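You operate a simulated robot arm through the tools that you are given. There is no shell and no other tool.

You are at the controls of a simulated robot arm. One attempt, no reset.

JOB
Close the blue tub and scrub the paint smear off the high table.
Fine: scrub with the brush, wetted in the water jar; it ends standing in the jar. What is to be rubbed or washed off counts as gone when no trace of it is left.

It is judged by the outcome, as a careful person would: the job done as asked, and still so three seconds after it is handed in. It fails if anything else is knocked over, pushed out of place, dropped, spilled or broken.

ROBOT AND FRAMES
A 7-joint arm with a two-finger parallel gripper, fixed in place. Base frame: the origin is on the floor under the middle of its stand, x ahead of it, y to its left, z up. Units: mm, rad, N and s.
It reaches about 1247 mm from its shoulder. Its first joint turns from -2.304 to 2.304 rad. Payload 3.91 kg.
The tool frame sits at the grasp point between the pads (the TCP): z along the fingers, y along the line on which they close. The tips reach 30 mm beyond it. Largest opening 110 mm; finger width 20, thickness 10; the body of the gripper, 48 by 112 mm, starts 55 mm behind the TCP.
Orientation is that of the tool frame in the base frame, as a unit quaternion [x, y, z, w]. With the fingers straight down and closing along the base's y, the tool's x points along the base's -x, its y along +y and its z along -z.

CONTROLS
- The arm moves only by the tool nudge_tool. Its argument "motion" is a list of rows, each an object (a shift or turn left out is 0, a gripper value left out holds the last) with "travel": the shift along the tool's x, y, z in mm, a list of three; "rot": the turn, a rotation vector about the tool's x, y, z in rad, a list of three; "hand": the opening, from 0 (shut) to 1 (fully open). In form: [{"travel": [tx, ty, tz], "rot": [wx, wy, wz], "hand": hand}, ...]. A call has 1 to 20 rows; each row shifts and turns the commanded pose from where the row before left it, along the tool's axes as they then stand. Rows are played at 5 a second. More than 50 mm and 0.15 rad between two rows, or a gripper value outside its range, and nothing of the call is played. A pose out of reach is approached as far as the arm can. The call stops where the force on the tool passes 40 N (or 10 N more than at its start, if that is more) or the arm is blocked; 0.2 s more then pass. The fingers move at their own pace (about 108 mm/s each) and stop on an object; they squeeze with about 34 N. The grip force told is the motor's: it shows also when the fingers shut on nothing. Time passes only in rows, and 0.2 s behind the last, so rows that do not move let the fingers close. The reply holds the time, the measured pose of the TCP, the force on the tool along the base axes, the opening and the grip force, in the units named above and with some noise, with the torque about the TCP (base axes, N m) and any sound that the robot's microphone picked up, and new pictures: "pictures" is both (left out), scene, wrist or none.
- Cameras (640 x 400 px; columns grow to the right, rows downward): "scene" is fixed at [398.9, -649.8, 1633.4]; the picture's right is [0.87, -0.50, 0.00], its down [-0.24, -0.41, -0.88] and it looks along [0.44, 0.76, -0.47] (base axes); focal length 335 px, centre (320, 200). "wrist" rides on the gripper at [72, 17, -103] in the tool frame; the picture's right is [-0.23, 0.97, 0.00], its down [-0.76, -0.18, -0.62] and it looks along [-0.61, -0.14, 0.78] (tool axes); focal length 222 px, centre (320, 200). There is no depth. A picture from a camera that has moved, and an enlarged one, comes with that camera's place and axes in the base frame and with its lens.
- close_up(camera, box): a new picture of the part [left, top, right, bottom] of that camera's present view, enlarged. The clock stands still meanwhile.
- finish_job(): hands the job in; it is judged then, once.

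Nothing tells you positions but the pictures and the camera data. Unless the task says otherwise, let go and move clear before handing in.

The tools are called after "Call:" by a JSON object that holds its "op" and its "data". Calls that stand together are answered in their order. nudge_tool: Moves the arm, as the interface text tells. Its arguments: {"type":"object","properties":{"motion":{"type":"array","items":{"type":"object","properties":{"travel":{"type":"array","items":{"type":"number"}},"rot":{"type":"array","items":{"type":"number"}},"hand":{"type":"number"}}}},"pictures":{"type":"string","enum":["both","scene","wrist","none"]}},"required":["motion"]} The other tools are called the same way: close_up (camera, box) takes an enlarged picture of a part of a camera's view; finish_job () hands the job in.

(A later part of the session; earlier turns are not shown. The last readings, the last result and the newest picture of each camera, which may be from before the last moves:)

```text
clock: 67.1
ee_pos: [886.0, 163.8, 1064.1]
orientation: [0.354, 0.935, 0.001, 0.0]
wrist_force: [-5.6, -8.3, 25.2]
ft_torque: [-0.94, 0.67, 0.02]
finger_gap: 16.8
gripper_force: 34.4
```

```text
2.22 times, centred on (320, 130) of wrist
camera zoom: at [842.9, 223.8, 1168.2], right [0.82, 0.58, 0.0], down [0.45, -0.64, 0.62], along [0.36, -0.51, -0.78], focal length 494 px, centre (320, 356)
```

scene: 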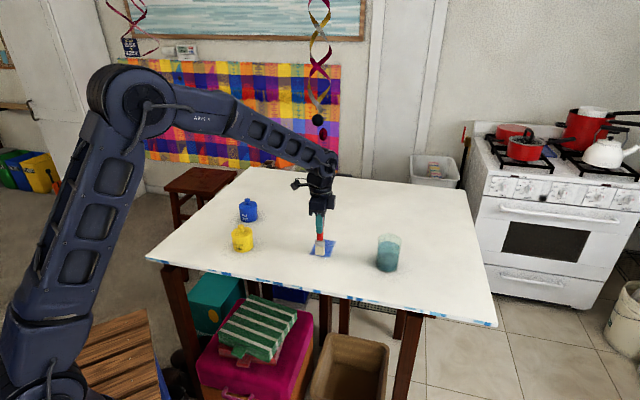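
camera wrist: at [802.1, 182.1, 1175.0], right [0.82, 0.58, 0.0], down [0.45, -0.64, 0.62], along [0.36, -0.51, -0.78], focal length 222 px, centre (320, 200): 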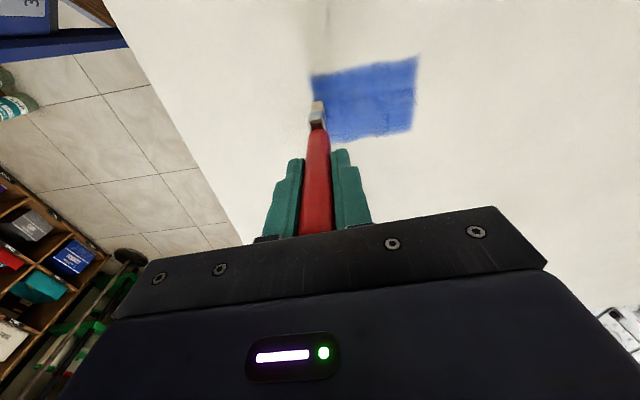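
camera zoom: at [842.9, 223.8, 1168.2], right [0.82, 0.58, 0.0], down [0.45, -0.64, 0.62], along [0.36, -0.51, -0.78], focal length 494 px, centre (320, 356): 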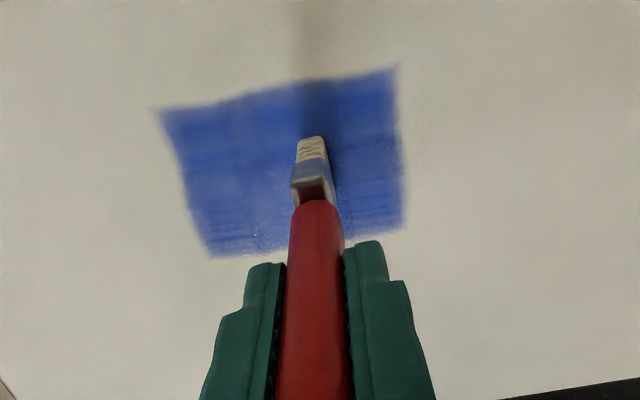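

Still no visible fading after one wet stroke. I'll do a longer series of strokes over the centre and see if repeated rubbing helps.

Call:
{"op": "nudge_tool", "data": {"motion": [{"travel": [0, -18, -0.8]}, {"travel": [0, -18, -0.05]}, {"travel": [0, -18, -0.05]}, {"travel": [0, 18, 0.05]}, {"travel": [0, 18, 0.05]}, {"travel": [0, 18, 0.05]}, {"travel": [0, -18, -0.05]}, {"travel": [0, -18, -0.05]}, {"travel": [0, -18, -0.05]}, {"travel": [0, 18, 0.05]}, {"travel": [0, 18, 0.05]}, {"travel": [0, 18, 0.05]}], "pictures": "none"}}

Call:
{"op": "close_up", "data": {"camera": "scene", "box": [290, 210, 370, 270]}}

Call:
{"op": "close_up", "data": {"camera": "wrist", "box": [200, 40, 440, 220]}}

```text
clock: 69.7
ee_pos: [884.7, 163.8, 1065.7]
orientation: [0.354, 0.935, 0.002, 0.001]
wrist_force: [0.3, 0.7, -0.5]
ft_torque: [0.0, -0.02, -0.01]
finger_gap: 16.3
gripper_force: 34.0
```

```text
6.67 times, centred on (330, 240) of scene
camera zoom: at [398.9, -649.8, 1633.4], right [0.87, -0.5, 0.0], down [-0.24, -0.41, -0.88], along [0.44, 0.76, -0.47], focal length 2233 px, centre (253, -67)
```

zoom: 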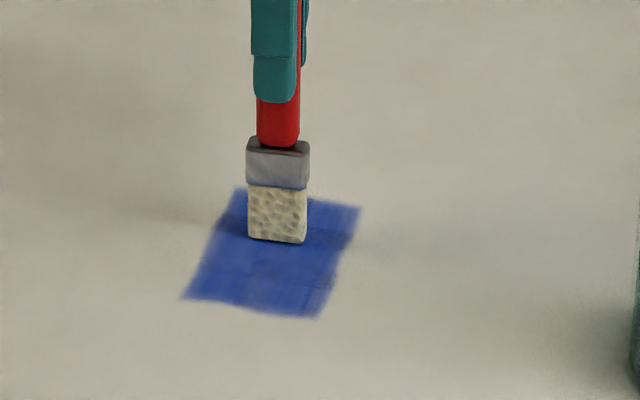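

```text
2.22 times, centred on (320, 130) of wrist
camera zoom: at [840.6, 224.2, 1169.6], right [0.81, 0.58, 0.0], down [0.45, -0.64, 0.62], along [0.36, -0.51, -0.78], focal length 494 px, centre (320, 356)
```

zoom: 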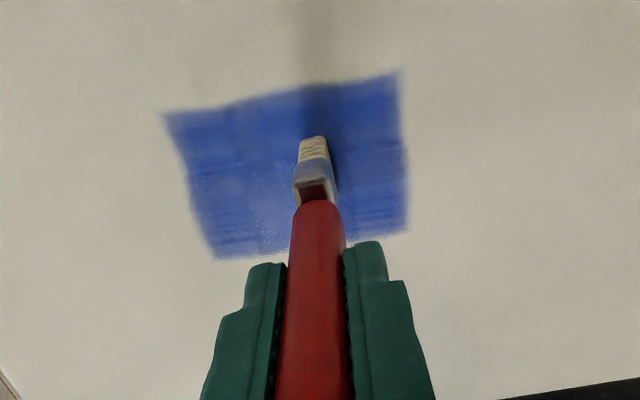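

I'll zoom tightly on the swept patch, compared with an unswept edge, to judge any fading.

Call:
{"op": "close_up", "data": {"camera": "scene", "box": [310, 236, 346, 260]}}

Call:
{"op": "nudge_tool", "data": {"motion": [{"travel": [0, 0, -10]}, {"travel": [40, 0, -15]}, {"travel": [40, 0, 0]}], "pictures": "none"}}

Call:
{"op": "close_up", "data": {"camera": "scene", "box": [300, 230, 350, 265]}}

Call:
{"op": "close_up", "data": {"camera": "wrist", "box": [200, 40, 440, 220]}}

```text
16.00 times, centred on (328, 248) of scene
camera zoom: at [398.9, -649.8, 1633.4], right [0.87, -0.5, 0.0], down [-0.24, -0.41, -0.88], along [0.44, 0.76, -0.47], focal length 5359 px, centre (192, -568)
```

zoom: 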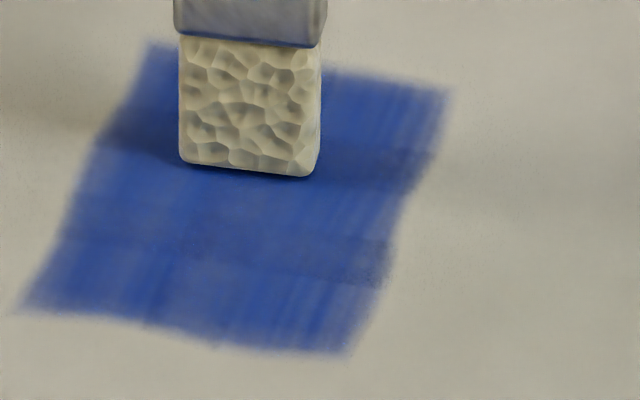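

```text
clock: 70.5
ee_pos: [827.1, 216.8, 1086.7]
orientation: [0.354, 0.935, 0.002, 0.001]
wrist_force: [0.6, -0.1, -0.7]
ft_torque: [0.05, 0.03, -0.02]
finger_gap: 16.3
gripper_force: 33.8
```

```text
11.43 times, centred on (325, 248) of scene
camera zoom: at [398.9, -649.8, 1633.4], right [0.87, -0.5, 0.0], down [-0.24, -0.41, -0.88], along [0.44, 0.76, -0.47], focal length 3828 px, centre (263, -343)
```

zoom: 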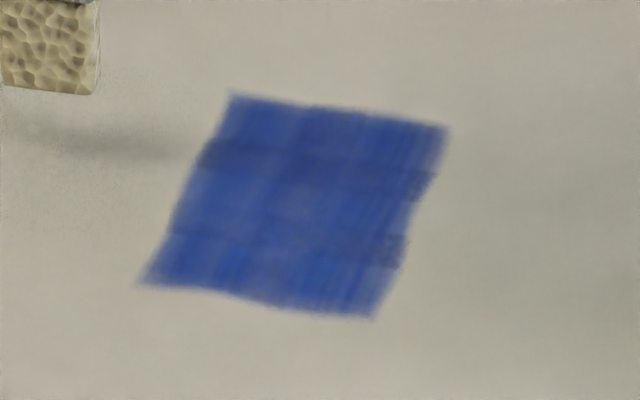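

```text
2.22 times, centred on (320, 130) of wrist
camera zoom: at [782.5, 277.6, 1191.5], right [0.82, 0.58, 0.0], down [0.45, -0.64, 0.62], along [0.36, -0.51, -0.78], focal length 494 px, centre (320, 356)
```

zoom: 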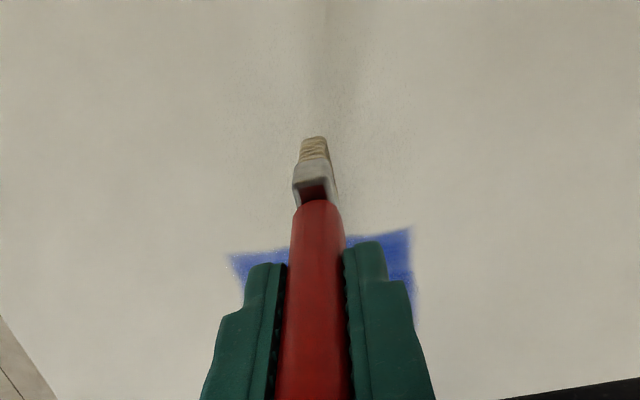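

There's no change yet, and the contact was intermittent: the handle slips slightly above ~20 N, then contact is lost. I'll go back to the centre, keep about 10–15 N, and use faster short strokes with frequent force checks.

Call:
{"op": "nudge_tool", "data": {"motion": [{"travel": [-39, -7, 0]}, {"travel": [-39, -7, 0]}, {"travel": [0, 0, 10]}, {"travel": [0, 0, 8]}, {"travel": [0, 0, 3]}, {"travel": [0, 0, 0]}], "pictures": "none"}}

```text
clock: 71.9
ee_pos: [874.5, 154.6, 1069.0]
orientation: [0.354, 0.935, 0.002, 0.0]
wrist_force: [1.0, 0.0, 0.3]
ft_torque: [0.01, -0.02, 0.0]
finger_gap: 16.3
gripper_force: 34.2
```

Call:
{"op": "nudge_tool", "data": {"motion": [{"travel": [0, 0, 2]}, {"travel": [0, 0, 2]}, {"travel": [0, 0, 1]}], "pictures": "none"}}

```text
clock: 72.7
ee_pos: [875.7, 154.5, 1064.0]
orientation: [0.354, 0.935, 0.001, 0.0]
wrist_force: [-0.7, 0.2, 4.3]
ft_torque: [0.01, 0.11, 0.01]
finger_gap: 16.7
gripper_force: 34.1
```

Call:
{"op": "nudge_tool", "data": {"motion": [{"travel": [0, 0, 0.7]}, {"travel": [0, 25, 0.1]}, {"travel": [0, -25, -0.1]}, {"travel": [0, -25, -0.1]}, {"travel": [0, 25, 0.1]}], "pictures": "none"}}

```text
clock: 73.9
ee_pos: [872.6, 153.3, 1062.3]
orientation: [0.354, 0.935, 0.002, 0.0]
wrist_force: [-5.9, -7.7, 25.9]
ft_torque: [-0.88, 0.62, -0.02]
finger_gap: 16.5
gripper_force: 34.4
```

Call:
{"op": "nudge_tool", "data": {"motion": [{"travel": [0, 25, -1.1]}, {"travel": [0, -25, -0.1]}, {"travel": [0, -25, -0.1]}, {"travel": [0, 25, 0.1]}], "pictures": "none"}}

```text
clock: 74.9
ee_pos: [874.7, 150.6, 1063.6]
orientation: [0.353, 0.936, 0.0, 0.001]
wrist_force: [-0.1, 0.7, -0.1]
ft_torque: [0.02, 0.01, 0.03]
finger_gap: 16.3
gripper_force: 34.0
```

Call:
{"op": "close_up", "data": {"camera": "wrist", "box": [200, 40, 440, 220]}}

Call:
{"op": "close_up", "data": {"camera": "scene", "box": [300, 190, 350, 265]}}

```text
2.22 times, centred on (320, 130) of wrist
camera zoom: at [830.1, 213.0, 1168.4], right [0.82, 0.58, 0.0], down [0.45, -0.64, 0.62], along [0.36, -0.51, -0.78], focal length 494 px, centre (320, 356)
```

zoom: 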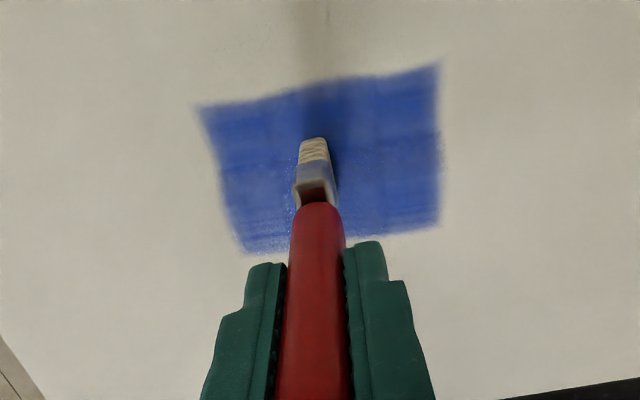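

```text
5.33 times, centred on (325, 228) of scene
camera zoom: at [398.9, -649.8, 1633.4], right [0.87, -0.5, 0.0], down [-0.24, -0.41, -0.88], along [0.44, 0.76, -0.47], focal length 1786 px, centre (293, 53)
```

zoom: 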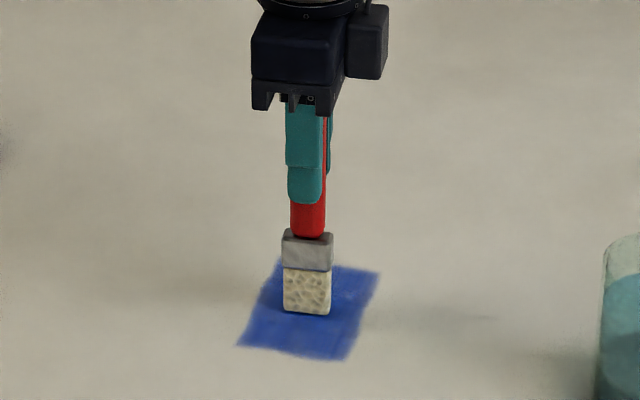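

The handle has slid about 4 mm up in the grip so far, with roughly 5 mm left before it rests against the gripper body. I'll let it seat there while scrubbing so that the pressure becomes steady.

Call:
{"op": "nudge_tool", "data": {"motion": [{"travel": [0, 0, 1]}, {"travel": [0, 20, 0.5]}, {"travel": [0, -20, 0.5]}, {"travel": [0, -20, 0]}, {"travel": [0, 20, 0]}], "pictures": "none"}}

```text
clock: 76.1
ee_pos: [876.0, 154.1, 1063.2]
orientation: [0.355, 0.935, 0.002, 0.001]
wrist_force: [-0.1, 0.5, -0.9]
ft_torque: [0.03, -0.01, -0.03]
finger_gap: 16.4
gripper_force: 33.9
```

Call:
{"op": "nudge_tool", "data": {"motion": [{"travel": [0, 0, 0]}], "pictures": "wrist"}}

Call:
{"op": "close_up", "data": {"camera": "scene", "box": [310, 236, 346, 260]}}

```text
clock: 76.5
ee_pos: [875.4, 153.7, 1063.0]
orientation: [0.354, 0.935, 0.001, 0.0]
wrist_force: [-0.1, 1.0, -1.0]
ft_torque: [-0.01, 0.01, -0.01]
finger_gap: 16.3
gripper_force: 33.8
camera wrist: at [831.3, 214.5, 1166.9], right [0.82, 0.58, 0.0], down [0.45, -0.64, 0.62], along [0.36, -0.51, -0.78], focal length 222 px, centre (320, 200)
```

wrist: 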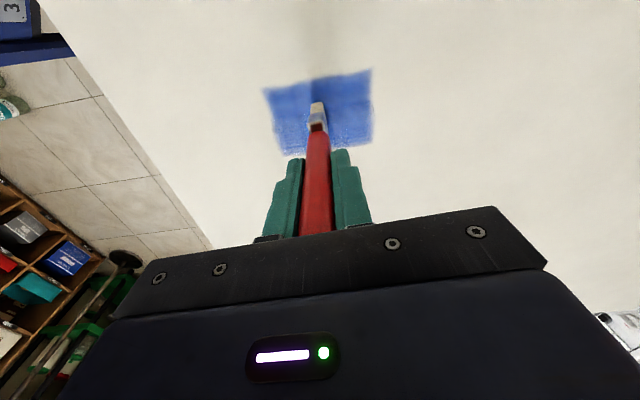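

```text
16.00 times, centred on (328, 248) of scene
camera zoom: at [398.9, -649.8, 1633.4], right [0.87, -0.5, 0.0], down [-0.24, -0.41, -0.88], along [0.44, 0.76, -0.47], focal length 5359 px, centre (192, -568)
```

zoom: 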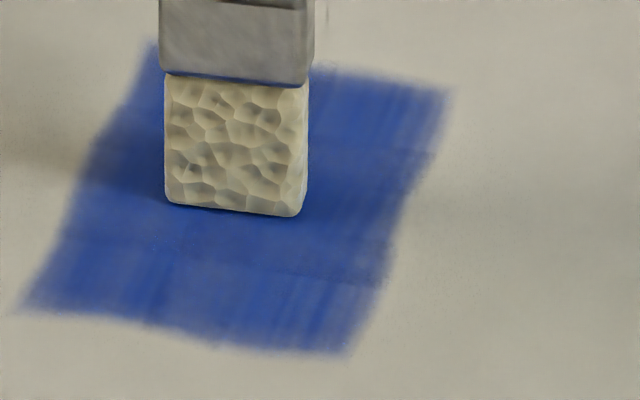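

The handle slid a bit further. I'll continue until it bottoms out against the gripper.

Call:
{"op": "nudge_tool", "data": {"motion": [{"travel": [0, 0, 1]}, {"travel": [0, 0, 1]}, {"travel": [0, 15, 0.5]}, {"travel": [0, -15, 0.5]}, {"travel": [0, 0, 0]}], "pictures": "none"}}

```text
clock: 77.7
ee_pos: [873.8, 154.8, 1058.7]
orientation: [0.354, 0.935, 0.002, 0.001]
wrist_force: [7.5, 7.9, 29.7]
ft_torque: [1.06, -0.8, -0.04]
finger_gap: 17.0
gripper_force: 34.1
```

Call:
{"op": "nudge_tool", "data": {"motion": [{"travel": [0, 15, 0]}, {"travel": [0, -15, 0.5]}, {"travel": [0, -15, 0]}, {"travel": [0, 15, 0.5]}, {"travel": [0, 0, 0]}], "pictures": "wrist"}}

Call:
{"op": "close_up", "data": {"camera": "scene", "box": [300, 190, 350, 265]}}

```text
clock: 78.9
ee_pos: [875.0, 152.2, 1057.6]
orientation: [0.353, 0.935, 0.001, 0.0]
wrist_force: [-2.7, -4.6, 16.1]
ft_torque: [-0.74, 0.2, 0.0]
finger_gap: 16.3
gripper_force: 34.3
camera wrist: at [830.7, 213.2, 1162.3], right [0.82, 0.58, 0.0], down [0.45, -0.64, 0.62], along [0.36, -0.51, -0.78], focal length 222 px, centre (320, 200)
```

wrist: 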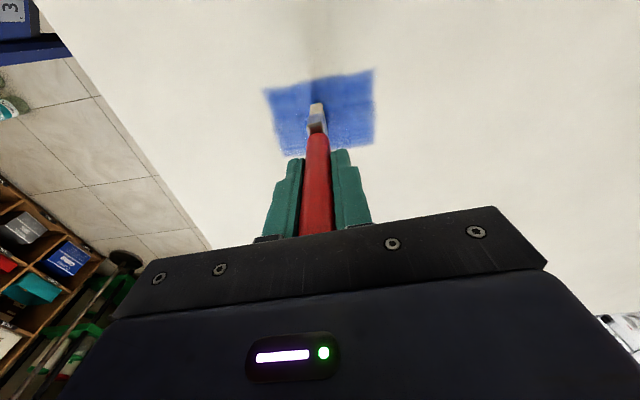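

```text
5.33 times, centred on (325, 228) of scene
camera zoom: at [398.9, -649.8, 1633.4], right [0.87, -0.5, 0.0], down [-0.24, -0.41, -0.88], along [0.44, 0.76, -0.47], focal length 1786 px, centre (293, 53)
```

zoom: 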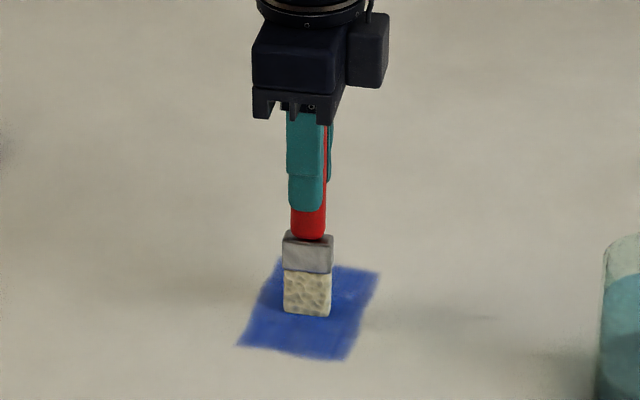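

Pressure was clearly sufficient there. I'll lift off and compare the smear carefully once more.

Call:
{"op": "nudge_tool", "data": {"motion": [{"travel": [0, 0, -10]}, {"travel": [45, 0, -20]}, {"travel": [45, 0, 0]}], "pictures": "none"}}

Call:
{"op": "close_up", "data": {"camera": "scene", "box": [300, 230, 350, 265]}}

Call:
{"op": "close_up", "data": {"camera": "scene", "box": [290, 200, 418, 280]}}

Call:
{"op": "close_up", "data": {"camera": "scene", "box": [270, 180, 320, 245]}}

```text
clock: 79.7
ee_pos: [806.4, 210.3, 1089.2]
orientation: [0.354, 0.935, 0.002, 0.001]
wrist_force: [0.5, 0.5, -0.1]
ft_torque: [0.06, 0.03, -0.02]
finger_gap: 16.2
gripper_force: 33.8
```

```text
11.43 times, centred on (325, 248) of scene
camera zoom: at [398.9, -649.8, 1633.4], right [0.87, -0.5, 0.0], down [-0.24, -0.41, -0.88], along [0.44, 0.76, -0.47], focal length 3828 px, centre (263, -343)
```

zoom: 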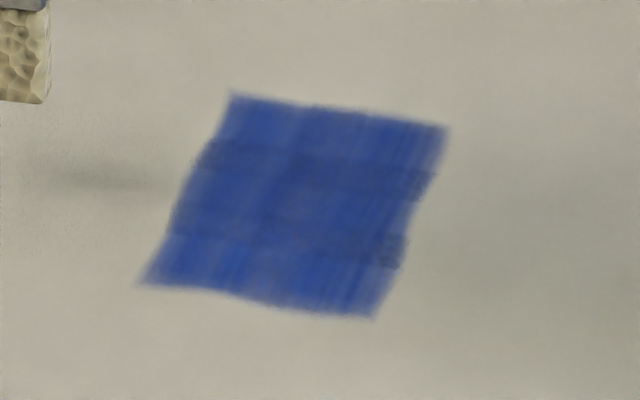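

```text
5.00 times, centred on (354, 240) of scene
camera zoom: at [398.9, -649.8, 1633.4], right [0.87, -0.5, 0.0], down [-0.24, -0.41, -0.88], along [0.44, 0.76, -0.47], focal length 1675 px, centre (150, 0)
```

zoom: 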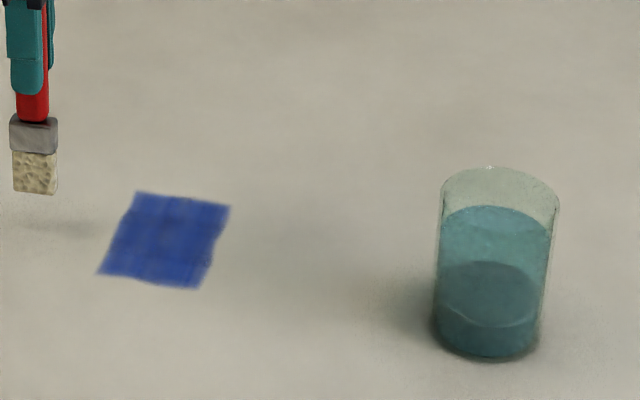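

```text
6.15 times, centred on (295, 212) of scene
camera zoom: at [398.9, -649.8, 1633.4], right [0.87, -0.5, 0.0], down [-0.24, -0.41, -0.88], along [0.44, 0.76, -0.47], focal length 2061 px, centre (474, 123)
```

zoom: 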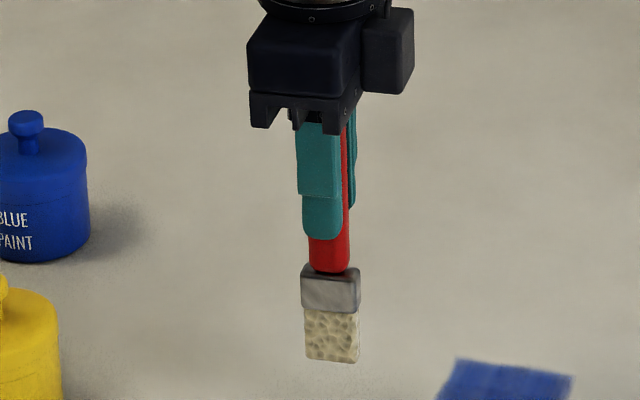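

The smear is unchanged even after firm rubbing. I'll re-wet the brush properly with a longer soak, then scrub immediately with steady force.

Call:
{"op": "nudge_tool", "data": {"motion": [{"travel": [0, 0, -45]}, {"travel": [0, 0, -45]}, {"travel": [0, 0, -15]}, {"travel": [-43.1, -6.7, 0]}, {"travel": [-43.1, -6.7, 0]}, {"travel": [-43.1, -6.7, 0]}, {"travel": [-43.1, -6.7, 0]}, {"travel": [-43.1, -6.7, 0]}, {"travel": [-43.1, -6.7, 0]}, {"travel": [-43.0, -7.0, 0]}, {"travel": [0, 0, 0]}, {"travel": [0, 0, 0]}]}}

Call:
{"op": "close_up", "data": {"camera": "wrist", "box": [200, 40, 440, 220]}}

```text
clock: 82.3
ee_pos: [1001.8, -22.1, 1191.1]
orientation: [0.355, 0.935, 0.001, 0.001]
wrist_force: [0.2, 0.0, -1.1]
ft_torque: [-0.01, -0.01, 0.01]
finger_gap: 16.2
gripper_force: 34.0
camera wrist: at [957.4, 38.2, 1295.1], right [0.81, 0.58, 0.0], down [0.45, -0.64, 0.62], along [0.36, -0.51, -0.78], focal length 222 px, centre (320, 200)
```

scene: 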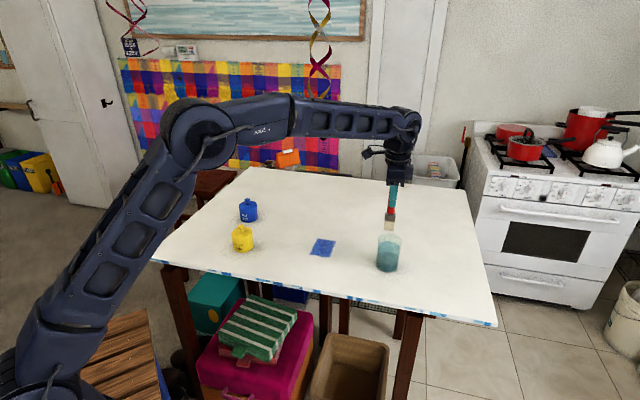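
wrist: 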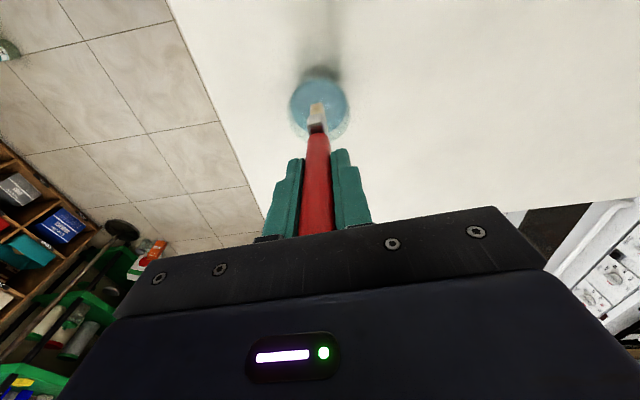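

```text
2.22 times, centred on (320, 130) of wrist
camera zoom: at [957.4, 38.2, 1295.1], right [0.81, 0.58, 0.0], down [0.45, -0.64, 0.62], along [0.36, -0.51, -0.78], focal length 494 px, centre (320, 356)
```

zoom: 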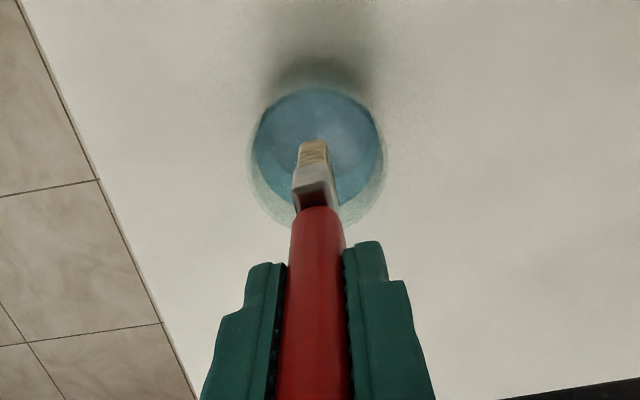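

Aligned over the jar. Lowering and soaking for about two seconds.

Call:
{"op": "nudge_tool", "data": {"motion": [{"travel": [1.5, -2, 16]}, {"travel": [0, 0, 16]}, {"travel": [0, 0, 16]}, {"travel": [0, 0, 16]}, {"travel": [0, 0, 16]}, {"travel": [0, 0, 14]}, {"travel": [0, 4, 0]}, {"travel": [0, -4, 0]}, {"travel": [0, -4, 0]}, {"travel": [0, 4, 0]}, {"travel": [0, 4, 0]}, {"travel": [0, -4, 0]}, {"travel": [0, -4, 0]}, {"travel": [0, 4, 0]}, {"travel": [0, 0, 0]}]}}

Call:
{"op": "close_up", "data": {"camera": "scene", "box": [364, 220, 412, 280]}}

```text
clock: 85.5
ee_pos: [998.6, -21.3, 1097.3]
orientation: [0.354, 0.935, 0.001, 0.001]
wrist_force: [0.0, -0.3, 0.0]
ft_torque: [0.03, 0.0, 0.03]
finger_gap: 16.6
gripper_force: 34.6
camera wrist: at [955.0, 38.7, 1202.6], right [0.82, 0.58, 0.0], down [0.45, -0.64, 0.62], along [0.36, -0.51, -0.78], focal length 222 px, centre (320, 200)
```

scene: 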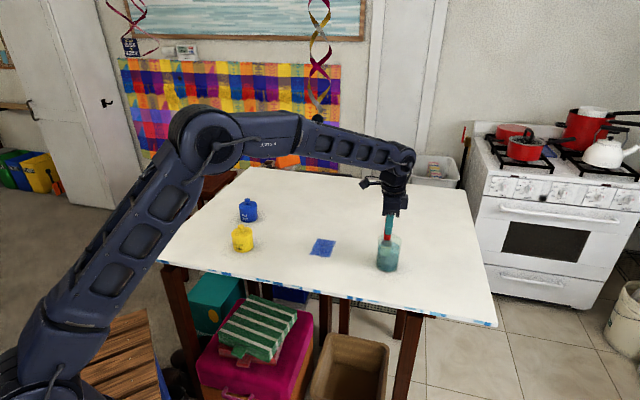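
wrist: 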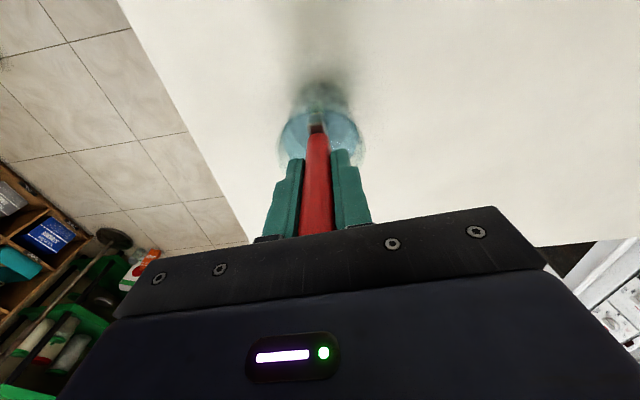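

```text
6.67 times, centred on (388, 250) of scene
camera zoom: at [398.9, -649.8, 1633.4], right [0.87, -0.5, 0.0], down [-0.24, -0.41, -0.88], along [0.44, 0.76, -0.47], focal length 2233 px, centre (-133, -133)
```

zoom: 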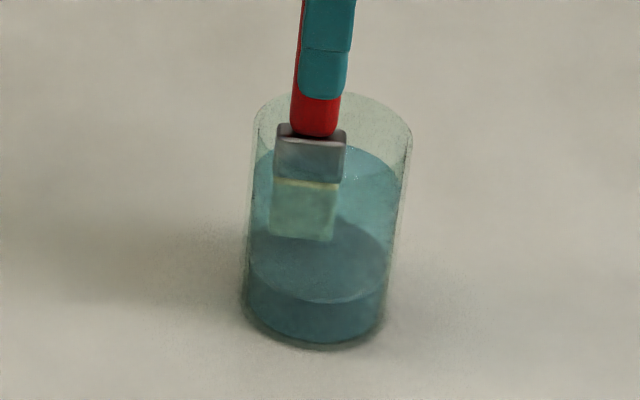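

The sponge is soaking. Now lift, return to the smear centre and lower to just above the table in one go.

Call:
{"op": "nudge_tool", "data": {"motion": [{"travel": [0, 0, -25]}, {"travel": [0, 0, -30]}, {"travel": [0, 0, -32]}, {"travel": [41.6, 10.4, 0]}, {"travel": [41.6, 10.4, 0]}, {"travel": [41.6, 10.4, 0]}, {"travel": [41.6, 10.4, 0]}, {"travel": [41.4, 10.4, 0]}, {"travel": [0, 0, 45]}, {"travel": [0, 0, 45]}, {"travel": [0, 0, 25]}, {"travel": [0, 0, 6]}, {"travel": [0, 0, 0]}], "pictures": "wrist"}}

```text
clock: 88.3
ee_pos: [877.6, 154.7, 1064.5]
orientation: [0.354, 0.935, 0.002, 0.0]
wrist_force: [-0.9, 0.8, -0.5]
ft_torque: [-0.03, 0.01, 0.02]
finger_gap: 16.1
gripper_force: 34.3
camera wrist: at [834.2, 215.0, 1167.9], right [0.82, 0.58, 0.0], down [0.45, -0.64, 0.62], along [0.36, -0.51, -0.78], focal length 222 px, centre (320, 200)
```

wrist: 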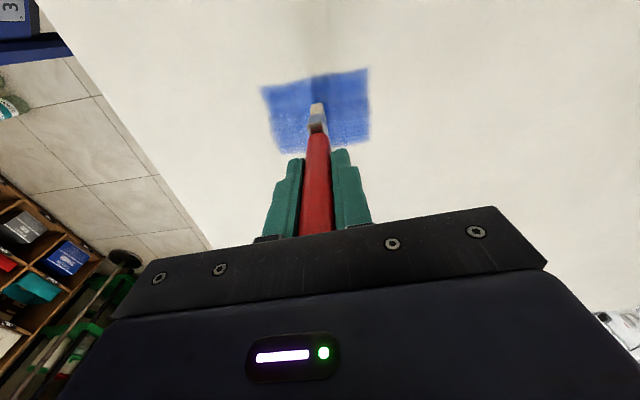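

Call:
{"op": "nudge_tool", "data": {"motion": [{"travel": [0, 0, 3]}, {"travel": [0, 0, 1.5]}, {"travel": [0, 0, 0.5]}], "pictures": "none"}}

```text
clock: 89.1
ee_pos: [878.4, 154.3, 1059.1]
orientation: [0.354, 0.935, 0.001, 0.001]
wrist_force: [0.5, -0.2, -0.2]
ft_torque: [-0.02, 0.02, 0.02]
finger_gap: 16.3
gripper_force: 33.7
```

Call:
{"op": "nudge_tool", "data": {"motion": [{"travel": [0, 0, 1]}, {"travel": [0, 0, 1]}], "pictures": "none"}}

```text
clock: 89.7
ee_pos: [878.3, 155.2, 1057.3]
orientation: [0.354, 0.935, 0.002, 0.002]
wrist_force: [0.4, -2.7, 10.3]
ft_torque: [-0.24, -0.15, 0.01]
finger_gap: 16.4
gripper_force: 33.7
```

10 N contact. Now slower, short strokes around the centre.

Call:
{"op": "nudge_tool", "data": {"motion": [{"travel": [0, 8, 0]}, {"travel": [0, 8, 0]}, {"travel": [0, -8, 0]}, {"travel": [0, -8, 0]}, {"travel": [0, -8, 0]}, {"travel": [0, -8, 0]}, {"travel": [0, 8, 0]}, {"travel": [0, 8, 0]}], "pictures": "none"}}

Call:
{"op": "close_up", "data": {"camera": "scene", "box": [310, 236, 346, 260]}}

```text
clock: 91.5
ee_pos: [878.2, 155.0, 1058.4]
orientation: [0.355, 0.935, 0.001, 0.001]
wrist_force: [-0.5, -1.4, 2.9]
ft_torque: [-0.16, 0.01, -0.01]
finger_gap: 16.2
gripper_force: 33.9
```

```text
16.00 times, centred on (328, 248) of scene
camera zoom: at [398.9, -649.8, 1633.4], right [0.87, -0.5, 0.0], down [-0.24, -0.41, -0.88], along [0.44, 0.76, -0.47], focal length 5359 px, centre (192, -568)
```

zoom: 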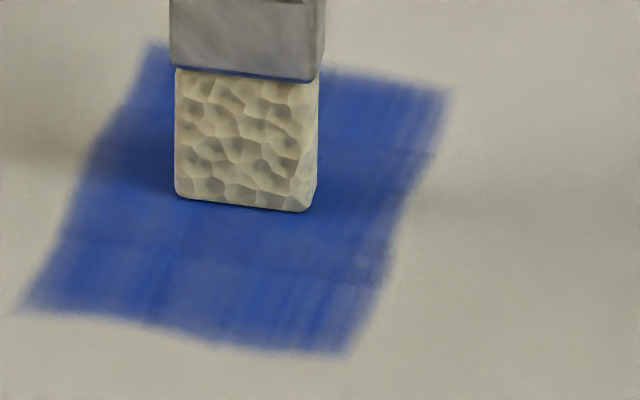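

Still nothing. In my last dips the sponge bottom stayed about 10 mm above where it originally stood in the jar, so it may not have been soaked properly. I'll go back and lower it right to the jar floor by touch.

Call:
{"op": "nudge_tool", "data": {"motion": [{"travel": [0, 0, -30]}, {"travel": [0, 0, -45]}, {"travel": [0, 0, -45]}, {"travel": [-41.6, -10.4, 0]}, {"travel": [-41.6, -10.4, 0]}, {"travel": [-41.6, -10.4, 0]}, {"travel": [-41.6, -10.4, 0]}, {"travel": [-41.4, -10.4, 0]}, {"travel": [0, 0, 0]}, {"travel": [0, 0, 0]}]}}

Call:
{"op": "close_up", "data": {"camera": "wrist", "box": [260, 60, 380, 160]}}

Call:
{"op": "close_up", "data": {"camera": "scene", "box": [364, 200, 412, 280]}}

```text
clock: 93.7
ee_pos: [999.8, -23.1, 1176.2]
orientation: [0.355, 0.935, 0.002, 0.0]
wrist_force: [-0.2, 0.0, -1.0]
ft_torque: [-0.05, -0.02, 0.0]
finger_gap: 16.4
gripper_force: 34.2
camera wrist: at [956.5, 37.7, 1281.2], right [0.81, 0.58, 0.0], down [0.45, -0.64, 0.62], along [0.36, -0.51, -0.78], focal length 222 px, centre (320, 200)
```

scene: 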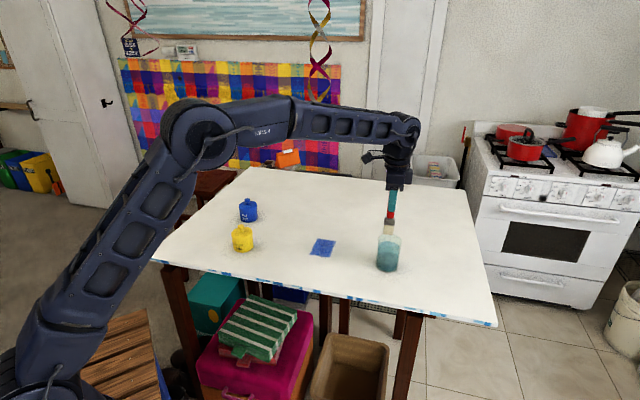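
wrist: 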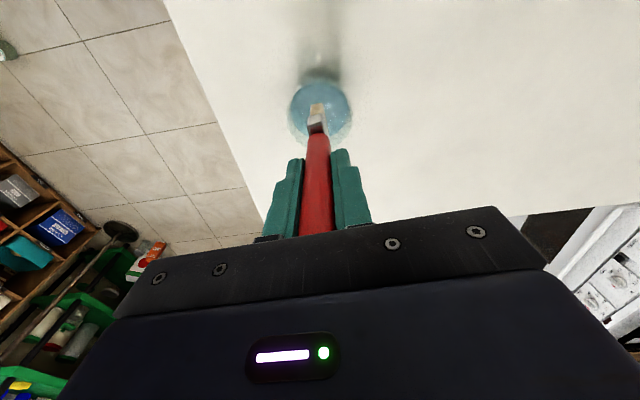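

```text
4.00 times, centred on (320, 110) of wrist
camera zoom: at [956.5, 37.7, 1281.2], right [0.81, 0.58, 0.0], down [0.45, -0.64, 0.62], along [0.36, -0.51, -0.78], focal length 888 px, centre (320, 560)
```

zoom: 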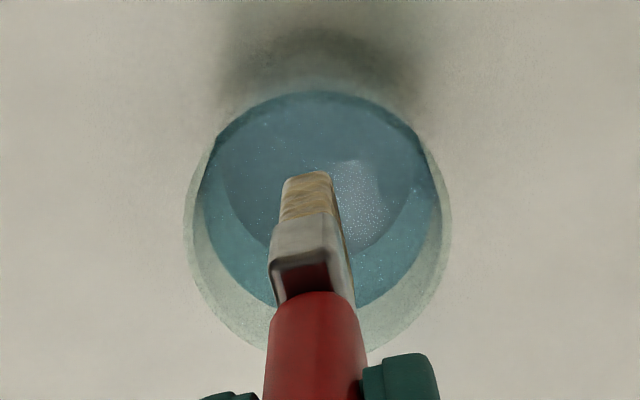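

```text
5.00 times, centred on (388, 240) of scene
camera zoom: at [398.9, -649.8, 1633.4], right [0.87, -0.5, 0.0], down [-0.24, -0.41, -0.88], along [0.44, 0.76, -0.47], focal length 1675 px, centre (-20, 0)
```

zoom: 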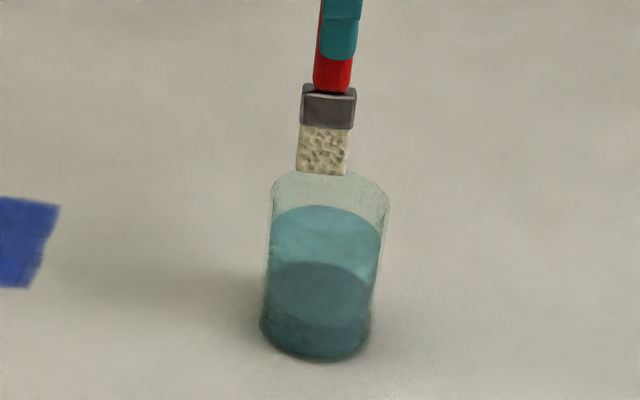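

Lowering into the jar, then stepping down to the floor by touch.

Call:
{"op": "nudge_tool", "data": {"motion": [{"travel": [-2.5, -0.5, 16]}, {"travel": [0, 0, 16]}, {"travel": [0, 0, 16]}, {"travel": [0, 0, 16]}, {"travel": [0, 0, 14]}, {"travel": [0, 0, 2]}, {"travel": [0, 0, 2]}, {"travel": [0, 0, 0]}], "pictures": "none"}}

Call:
{"op": "close_up", "data": {"camera": "scene", "box": [364, 220, 412, 280]}}

```text
clock: 95.5
ee_pos: [1000.1, -24.1, 1095.3]
orientation: [0.354, 0.935, 0.002, 0.001]
wrist_force: [1.3, 0.2, -0.4]
ft_torque: [0.01, -0.03, 0.0]
finger_gap: 16.2
gripper_force: 34.3
```

```text
6.67 times, centred on (388, 250) of scene
camera zoom: at [398.9, -649.8, 1633.4], right [0.87, -0.5, 0.0], down [-0.24, -0.41, -0.88], along [0.44, 0.76, -0.47], focal length 2233 px, centre (-133, -133)
```

zoom: 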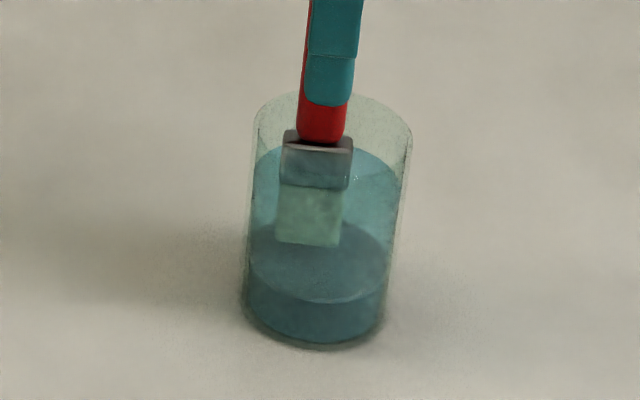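

The yellow strip at the top of the sponge has vanished, so the waterline is there and the sponge is now under. Continuing down to the floor.

Call:
{"op": "nudge_tool", "data": {"motion": [{"travel": [0, 0, 2]}, {"travel": [0, 0, 2]}, {"travel": [0, 0, 2]}, {"travel": [0, 0, 1]}, {"travel": [0, 0, 0]}], "pictures": "none"}}

```text
clock: 96.7
ee_pos: [1001.2, -24.0, 1088.0]
orientation: [0.355, 0.935, 0.001, 0.001]
wrist_force: [-0.3, -0.3, -0.1]
ft_torque: [0.04, 0.01, 0.02]
finger_gap: 16.1
gripper_force: 34.2
```

Call:
{"op": "nudge_tool", "data": {"motion": [{"travel": [0, 0, 1]}, {"travel": [0, 0, 1]}, {"travel": [0, 0, 1]}, {"travel": [0, 0, 0]}], "pictures": "none"}}

Call:
{"op": "close_up", "data": {"camera": "scene", "box": [364, 220, 412, 280]}}

```text
clock: 97.7
ee_pos: [1001.4, -24.3, 1088.2]
orientation: [0.354, 0.935, 0.002, 0.003]
wrist_force: [1.8, 1.4, 34.1]
ft_torque: [0.18, -0.16, -0.01]
finger_gap: 16.5
gripper_force: 34.0
```

```text
6.67 times, centred on (388, 250) of scene
camera zoom: at [398.9, -649.8, 1633.4], right [0.87, -0.5, 0.0], down [-0.24, -0.41, -0.88], along [0.44, 0.76, -0.47], focal length 2233 px, centre (-133, -133)
```

zoom: 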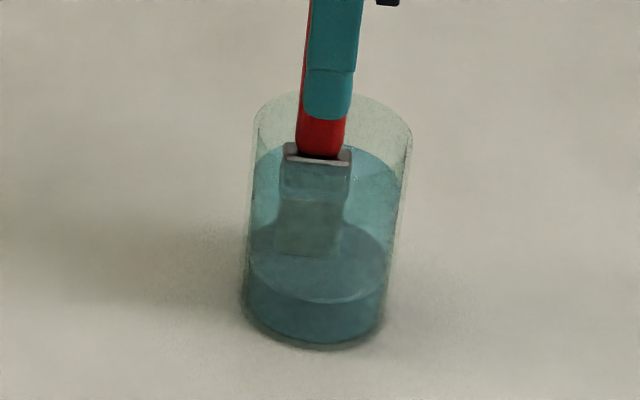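

The brush reached the jar floor (34 N), so the sponge is fully soaked and nothing slipped. Now straight back to the smear centre.

Call:
{"op": "nudge_tool", "data": {"motion": [{"travel": [0, 0, -12]}, {"travel": [0, 0, -42]}, {"travel": [0, 0, -46]}, {"travel": [42.4, 10.3, 0]}, {"travel": [42.4, 10.3, 0]}, {"travel": [42.4, 10.3, 0]}, {"travel": [42.4, 10.3, 0]}, {"travel": [42.4, 10.3, 0]}, {"travel": [0, 0, 46]}, {"travel": [0, 0, 46]}, {"travel": [0, 0, 26]}, {"travel": [0, 0, 6]}, {"travel": [0, 0, 2]}], "pictures": "none"}}

```text
clock: 100.5
ee_pos: [875.4, 153.9, 1059.6]
orientation: [0.354, 0.935, 0.001, 0.001]
wrist_force: [-0.1, -0.2, -0.1]
ft_torque: [0.0, 0.0, 0.04]
finger_gap: 16.5
gripper_force: 34.4
```

Call:
{"op": "nudge_tool", "data": {"motion": [{"travel": [0, 0, 1.5]}, {"travel": [0, 0, 1]}], "pictures": "none"}}

```text
clock: 101.1
ee_pos: [875.0, 154.9, 1058.7]
orientation: [0.355, 0.935, 0.001, 0.0]
wrist_force: [-2.7, -0.2, 7.6]
ft_torque: [-0.05, 0.27, 0.03]
finger_gap: 16.3
gripper_force: 33.8
```

7.6 N contact. Adding a little and scrubbing quickly back and forth over the centre.

Call:
{"op": "nudge_tool", "data": {"motion": [{"travel": [0, 15, 0.8]}, {"travel": [0, -30, 0]}, {"travel": [0, 30, 0]}, {"travel": [0, -30, 0]}, {"travel": [0, 30, 0]}, {"travel": [0, -30, 0]}, {"travel": [0, 30, 0]}, {"travel": [0, -30, 0]}, {"travel": [0, 30, 0]}, {"travel": [0, -15, 0]}], "pictures": "none"}}

Call:
{"op": "close_up", "data": {"camera": "scene", "box": [310, 236, 346, 260]}}

```text
clock: 103.3
ee_pos: [875.1, 158.1, 1058.1]
orientation: [0.352, 0.936, 0.002, 0.0]
wrist_force: [4.1, 5.1, 23.5]
ft_torque: [0.57, -0.49, 0.0]
finger_gap: 16.4
gripper_force: 34.1
```

```text
16.00 times, centred on (328, 248) of scene
camera zoom: at [398.9, -649.8, 1633.4], right [0.87, -0.5, 0.0], down [-0.24, -0.41, -0.88], along [0.44, 0.76, -0.47], focal length 5359 px, centre (192, -568)
```

zoom: 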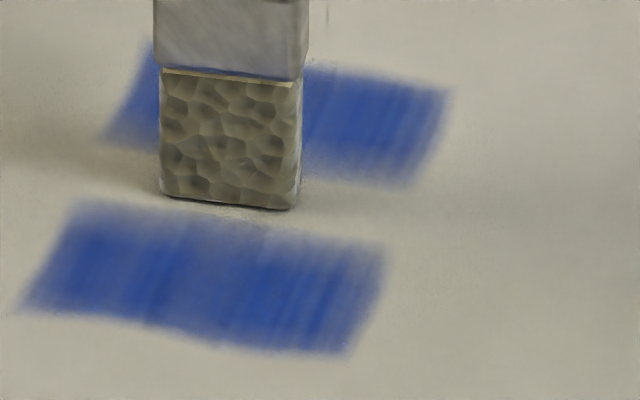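

It works now: the sponge has turned dark (properly wet) and the middle band of paint is gone. I'll scrub the far and near bands the same way.

Call:
{"op": "nudge_tool", "data": {"motion": [{"travel": [0, 20, -0.4]}, {"travel": [0, 30, 0.1]}, {"travel": [0, -30, 0]}, {"travel": [0, 30, 0]}, {"travel": [0, -30, 0]}, {"travel": [0, 30, 0]}, {"travel": [0, -30, 0]}, {"travel": [0, 30, 0]}, {"travel": [0, -30, 0]}], "pictures": "none"}}

Call:
{"op": "close_up", "data": {"camera": "scene", "box": [300, 230, 350, 265]}}

```text
clock: 103.9
ee_pos: [905.2, 186.5, 1058.0]
orientation: [0.355, 0.935, 0.002, 0.002]
wrist_force: [-2.6, -0.6, 10.2]
ft_torque: [-0.1, 0.25, 0.0]
finger_gap: 16.6
gripper_force: 33.3
stopped in row 2: the force on the tool passed its limit at 43 N (the readings are from after the stop); the commanded pose is now the measured one
```

```text
11.43 times, centred on (325, 248) of scene
camera zoom: at [398.9, -649.8, 1633.4], right [0.87, -0.5, 0.0], down [-0.24, -0.41, -0.88], along [0.44, 0.76, -0.47], focal length 3828 px, centre (263, -343)
```

zoom: 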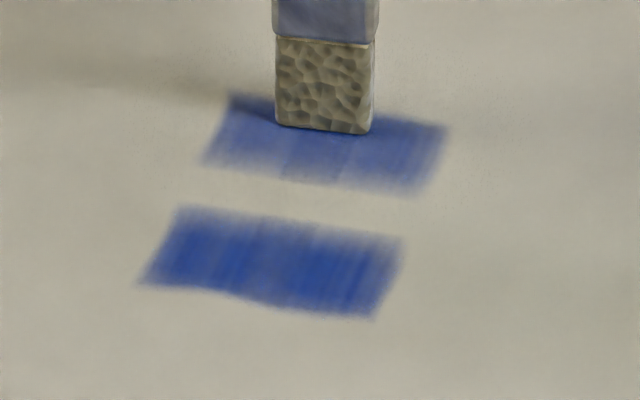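

The far band is already fading. The force limit tripped briefly; I'll continue with lighter pressure.

Call:
{"op": "nudge_tool", "data": {"motion": [{"travel": [0, -20, 0]}, {"travel": [0, 25, 0]}, {"travel": [0, -25, 0]}, {"travel": [0, 25, 0]}, {"travel": [0, -25, 0]}, {"travel": [0, 25, 0]}], "pictures": "none"}}

Call:
{"op": "close_up", "data": {"camera": "scene", "box": [300, 230, 350, 265]}}

```text
clock: 105.3
ee_pos: [908.1, 191.2, 1056.9]
orientation: [0.356, 0.935, 0.001, 0.002]
wrist_force: [-4.1, -8.6, 32.1]
ft_torque: [-1.12, 0.51, 0.02]
finger_gap: 16.4
gripper_force: 34.2
```

```text
11.43 times, centred on (325, 248) of scene
camera zoom: at [398.9, -649.8, 1633.4], right [0.87, -0.5, 0.0], down [-0.24, -0.41, -0.88], along [0.44, 0.76, -0.47], focal length 3828 px, centre (263, -343)
```

zoom: 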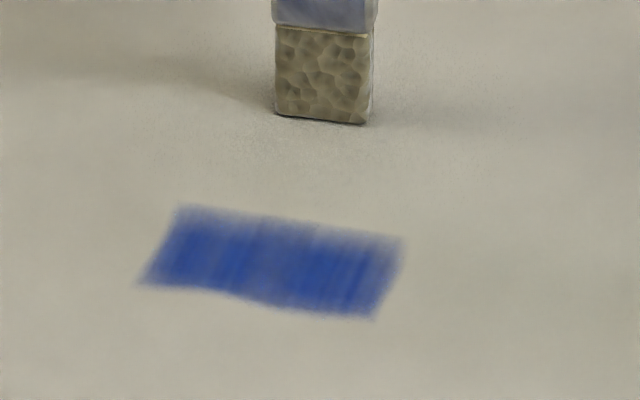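

The far band has vanished. Now I'll hop to the near band.

Call:
{"op": "nudge_tool", "data": {"motion": [{"travel": [0, 0, -5]}, {"travel": [0, -40, 0]}, {"travel": [0, -42, 0]}, {"travel": [0, 0, 2]}], "pictures": "none"}}

```text
clock: 106.3
ee_pos: [853.7, 129.3, 1057.3]
orientation: [0.354, 0.935, 0.002, 0.002]
wrist_force: [0.4, -0.9, 10.7]
ft_torque: [-0.04, 0.03, 0.01]
finger_gap: 16.4
gripper_force: 34.2
```

Call:
{"op": "nudge_tool", "data": {"motion": [{"travel": [0, 14, 0]}, {"travel": [0, -25, 0]}, {"travel": [0, 25, 0]}, {"travel": [0, -25, 0]}, {"travel": [0, 25, 0]}, {"travel": [0, -25, 0]}, {"travel": [0, 12, 0]}], "pictures": "none"}}

Call:
{"op": "close_up", "data": {"camera": "scene", "box": [300, 230, 350, 265]}}

```text
clock: 107.9
ee_pos: [855.4, 129.7, 1058.1]
orientation: [0.354, 0.935, 0.002, 0.002]
wrist_force: [-0.1, 0.1, -1.0]
ft_torque: [0.0, 0.01, 0.01]
finger_gap: 16.2
gripper_force: 34.0
```

```text
11.43 times, centred on (325, 248) of scene
camera zoom: at [398.9, -649.8, 1633.4], right [0.87, -0.5, 0.0], down [-0.24, -0.41, -0.88], along [0.44, 0.76, -0.47], focal length 3828 px, centre (263, -343)
```

zoom: 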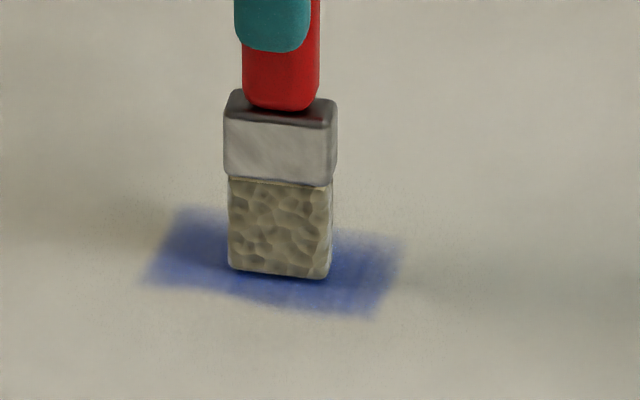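

The near band is fading. Re-establishing contact and continuing.

Call:
{"op": "nudge_tool", "data": {"motion": [{"travel": [0, 0, 1.3]}, {"travel": [0, 14, 0]}, {"travel": [0, -25, 0]}, {"travel": [0, 25, 0]}, {"travel": [0, -25, 0]}, {"travel": [0, 25, 0]}, {"travel": [0, -14, 0]}], "pictures": "none"}}

Call:
{"op": "close_up", "data": {"camera": "scene", "box": [300, 230, 350, 265]}}

```text
clock: 109.5
ee_pos: [854.9, 130.5, 1059.4]
orientation: [0.354, 0.935, 0.001, 0.002]
wrist_force: [-0.2, -0.3, 1.0]
ft_torque: [0.0, -0.01, -0.02]
finger_gap: 16.6
gripper_force: 34.3
```

```text
11.43 times, centred on (325, 248) of scene
camera zoom: at [398.9, -649.8, 1633.4], right [0.87, -0.5, 0.0], down [-0.24, -0.41, -0.88], along [0.44, 0.76, -0.47], focal length 3828 px, centre (263, -343)
```

zoom: 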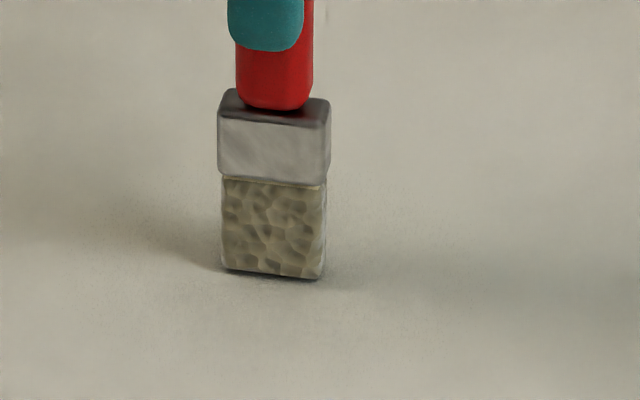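

The visible paint is gone. I'll lift and inspect the table closely for any trace.

Call:
{"op": "nudge_tool", "data": {"motion": [{"travel": [0, 0, -12]}, {"travel": [45, 0, -20]}, {"travel": [45, 0, -20]}, {"travel": [20, 0, 0]}]}}

Call:
{"op": "close_up", "data": {"camera": "scene", "box": [300, 230, 350, 265]}}

Call:
{"op": "close_up", "data": {"camera": "scene", "box": [270, 210, 390, 285]}}

Call:
{"op": "close_up", "data": {"camera": "wrist", "box": [200, 40, 560, 265]}}

```text
clock: 110.5
ee_pos: [769.6, 203.7, 1110.7]
orientation: [0.356, 0.935, 0.0, 0.002]
wrist_force: [0.9, -0.6, -1.2]
ft_torque: [0.01, 0.02, -0.01]
finger_gap: 16.6
gripper_force: 34.3
camera wrist: at [727.4, 263.9, 1215.5], right [0.82, 0.58, 0.0], down [0.45, -0.64, 0.62], along [0.36, -0.51, -0.78], focal length 222 px, centre (320, 200)
```

scene: 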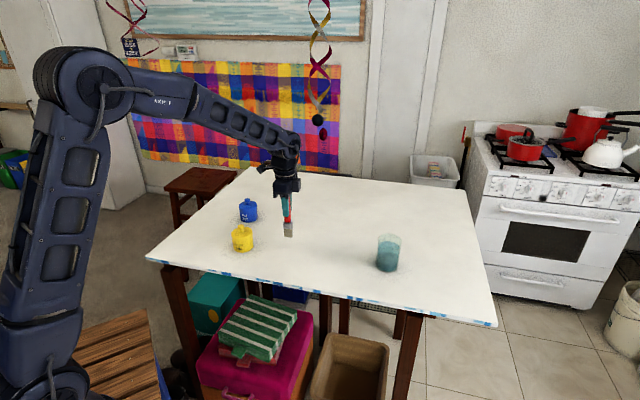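
wrist: 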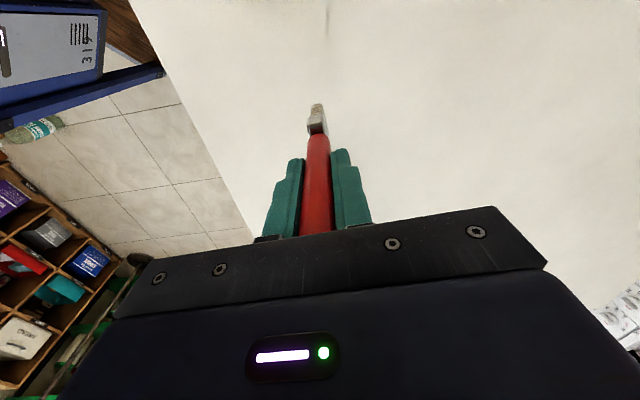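

```text
11.43 times, centred on (325, 248) of scene
camera zoom: at [398.9, -649.8, 1633.4], right [0.87, -0.5, 0.0], down [-0.24, -0.41, -0.88], along [0.44, 0.76, -0.47], focal length 3828 px, centre (263, -343)
```

zoom: 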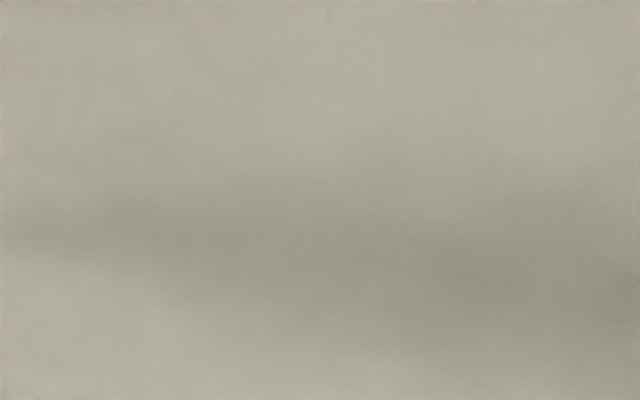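

```text
5.33 times, centred on (330, 248) of scene
camera zoom: at [398.9, -649.8, 1633.4], right [0.87, -0.5, 0.0], down [-0.24, -0.41, -0.88], along [0.44, 0.76, -0.47], focal length 1786 px, centre (267, -53)
```

zoom: 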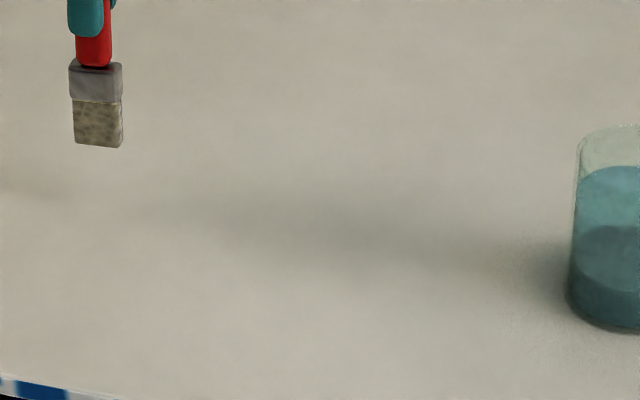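

```text
1.78 times, centred on (380, 152) of wrist
camera zoom: at [727.4, 263.9, 1215.5], right [0.82, 0.58, 0.0], down [0.45, -0.64, 0.62], along [0.36, -0.51, -0.78], focal length 395 px, centre (213, 284)
```

zoom: 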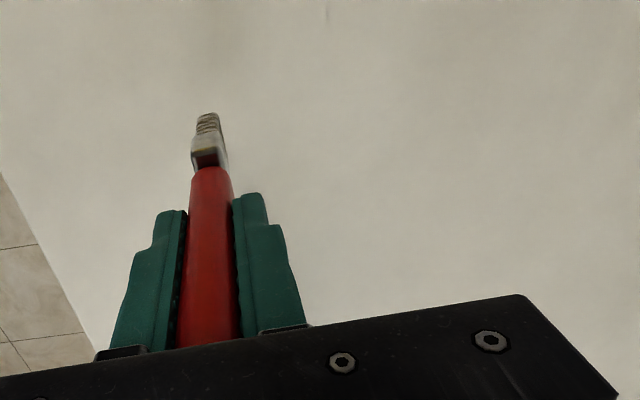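

No visible trace remains. To be safe against an invisible residue, I'll make a few extra passes over the whole area while the sponge is still wet, starting with the near band.

Call:
{"op": "nudge_tool", "data": {"motion": [{"travel": [-40, 0, 10]}, {"travel": [-40, 0, 15]}, {"travel": [-32, 0, 15]}, {"travel": [0, 0, 7]}, {"travel": [0, 0, 3]}, {"travel": [0, 0, 0]}], "pictures": "none"}}

```text
clock: 111.9
ee_pos: [854.6, 131.0, 1060.9]
orientation: [0.355, 0.935, 0.002, 0.002]
wrist_force: [0.5, 0.4, 0.2]
ft_torque: [0.01, -0.01, 0.03]
finger_gap: 16.3
gripper_force: 34.0
```

Call:
{"op": "nudge_tool", "data": {"motion": [{"travel": [0, 0, 1]}, {"travel": [0, 0, 1]}, {"travel": [0, 0, 0.5]}], "pictures": "none"}}

```text
clock: 112.7
ee_pos: [855.9, 129.1, 1058.0]
orientation: [0.354, 0.935, 0.001, 0.002]
wrist_force: [0.4, -0.1, -0.8]
ft_torque: [0.02, 0.0, 0.0]
finger_gap: 16.3
gripper_force: 34.1
```

Call:
{"op": "nudge_tool", "data": {"motion": [{"travel": [0, 0, 1]}, {"travel": [0, 0, 0.7]}], "pictures": "none"}}

```text
clock: 113.3
ee_pos: [856.6, 128.4, 1057.5]
orientation: [0.354, 0.935, 0.002, 0.003]
wrist_force: [-8.8, 0.9, 26.2]
ft_torque: [0.09, 1.01, 0.03]
finger_gap: 16.5
gripper_force: 34.0
```

Call:
{"op": "nudge_tool", "data": {"motion": [{"travel": [0, 10, -1.2]}, {"travel": [0, -25, 0]}, {"travel": [0, 25, 0]}, {"travel": [0, -25, 0]}, {"travel": [0, 25, 0]}], "pictures": "none"}}

```text
clock: 114.5
ee_pos: [860.7, 136.2, 1056.5]
orientation: [0.356, 0.935, 0.002, 0.003]
wrist_force: [-6.8, -9.6, 36.6]
ft_torque: [-1.01, 0.79, 0.01]
finger_gap: 16.5
gripper_force: 33.8
```

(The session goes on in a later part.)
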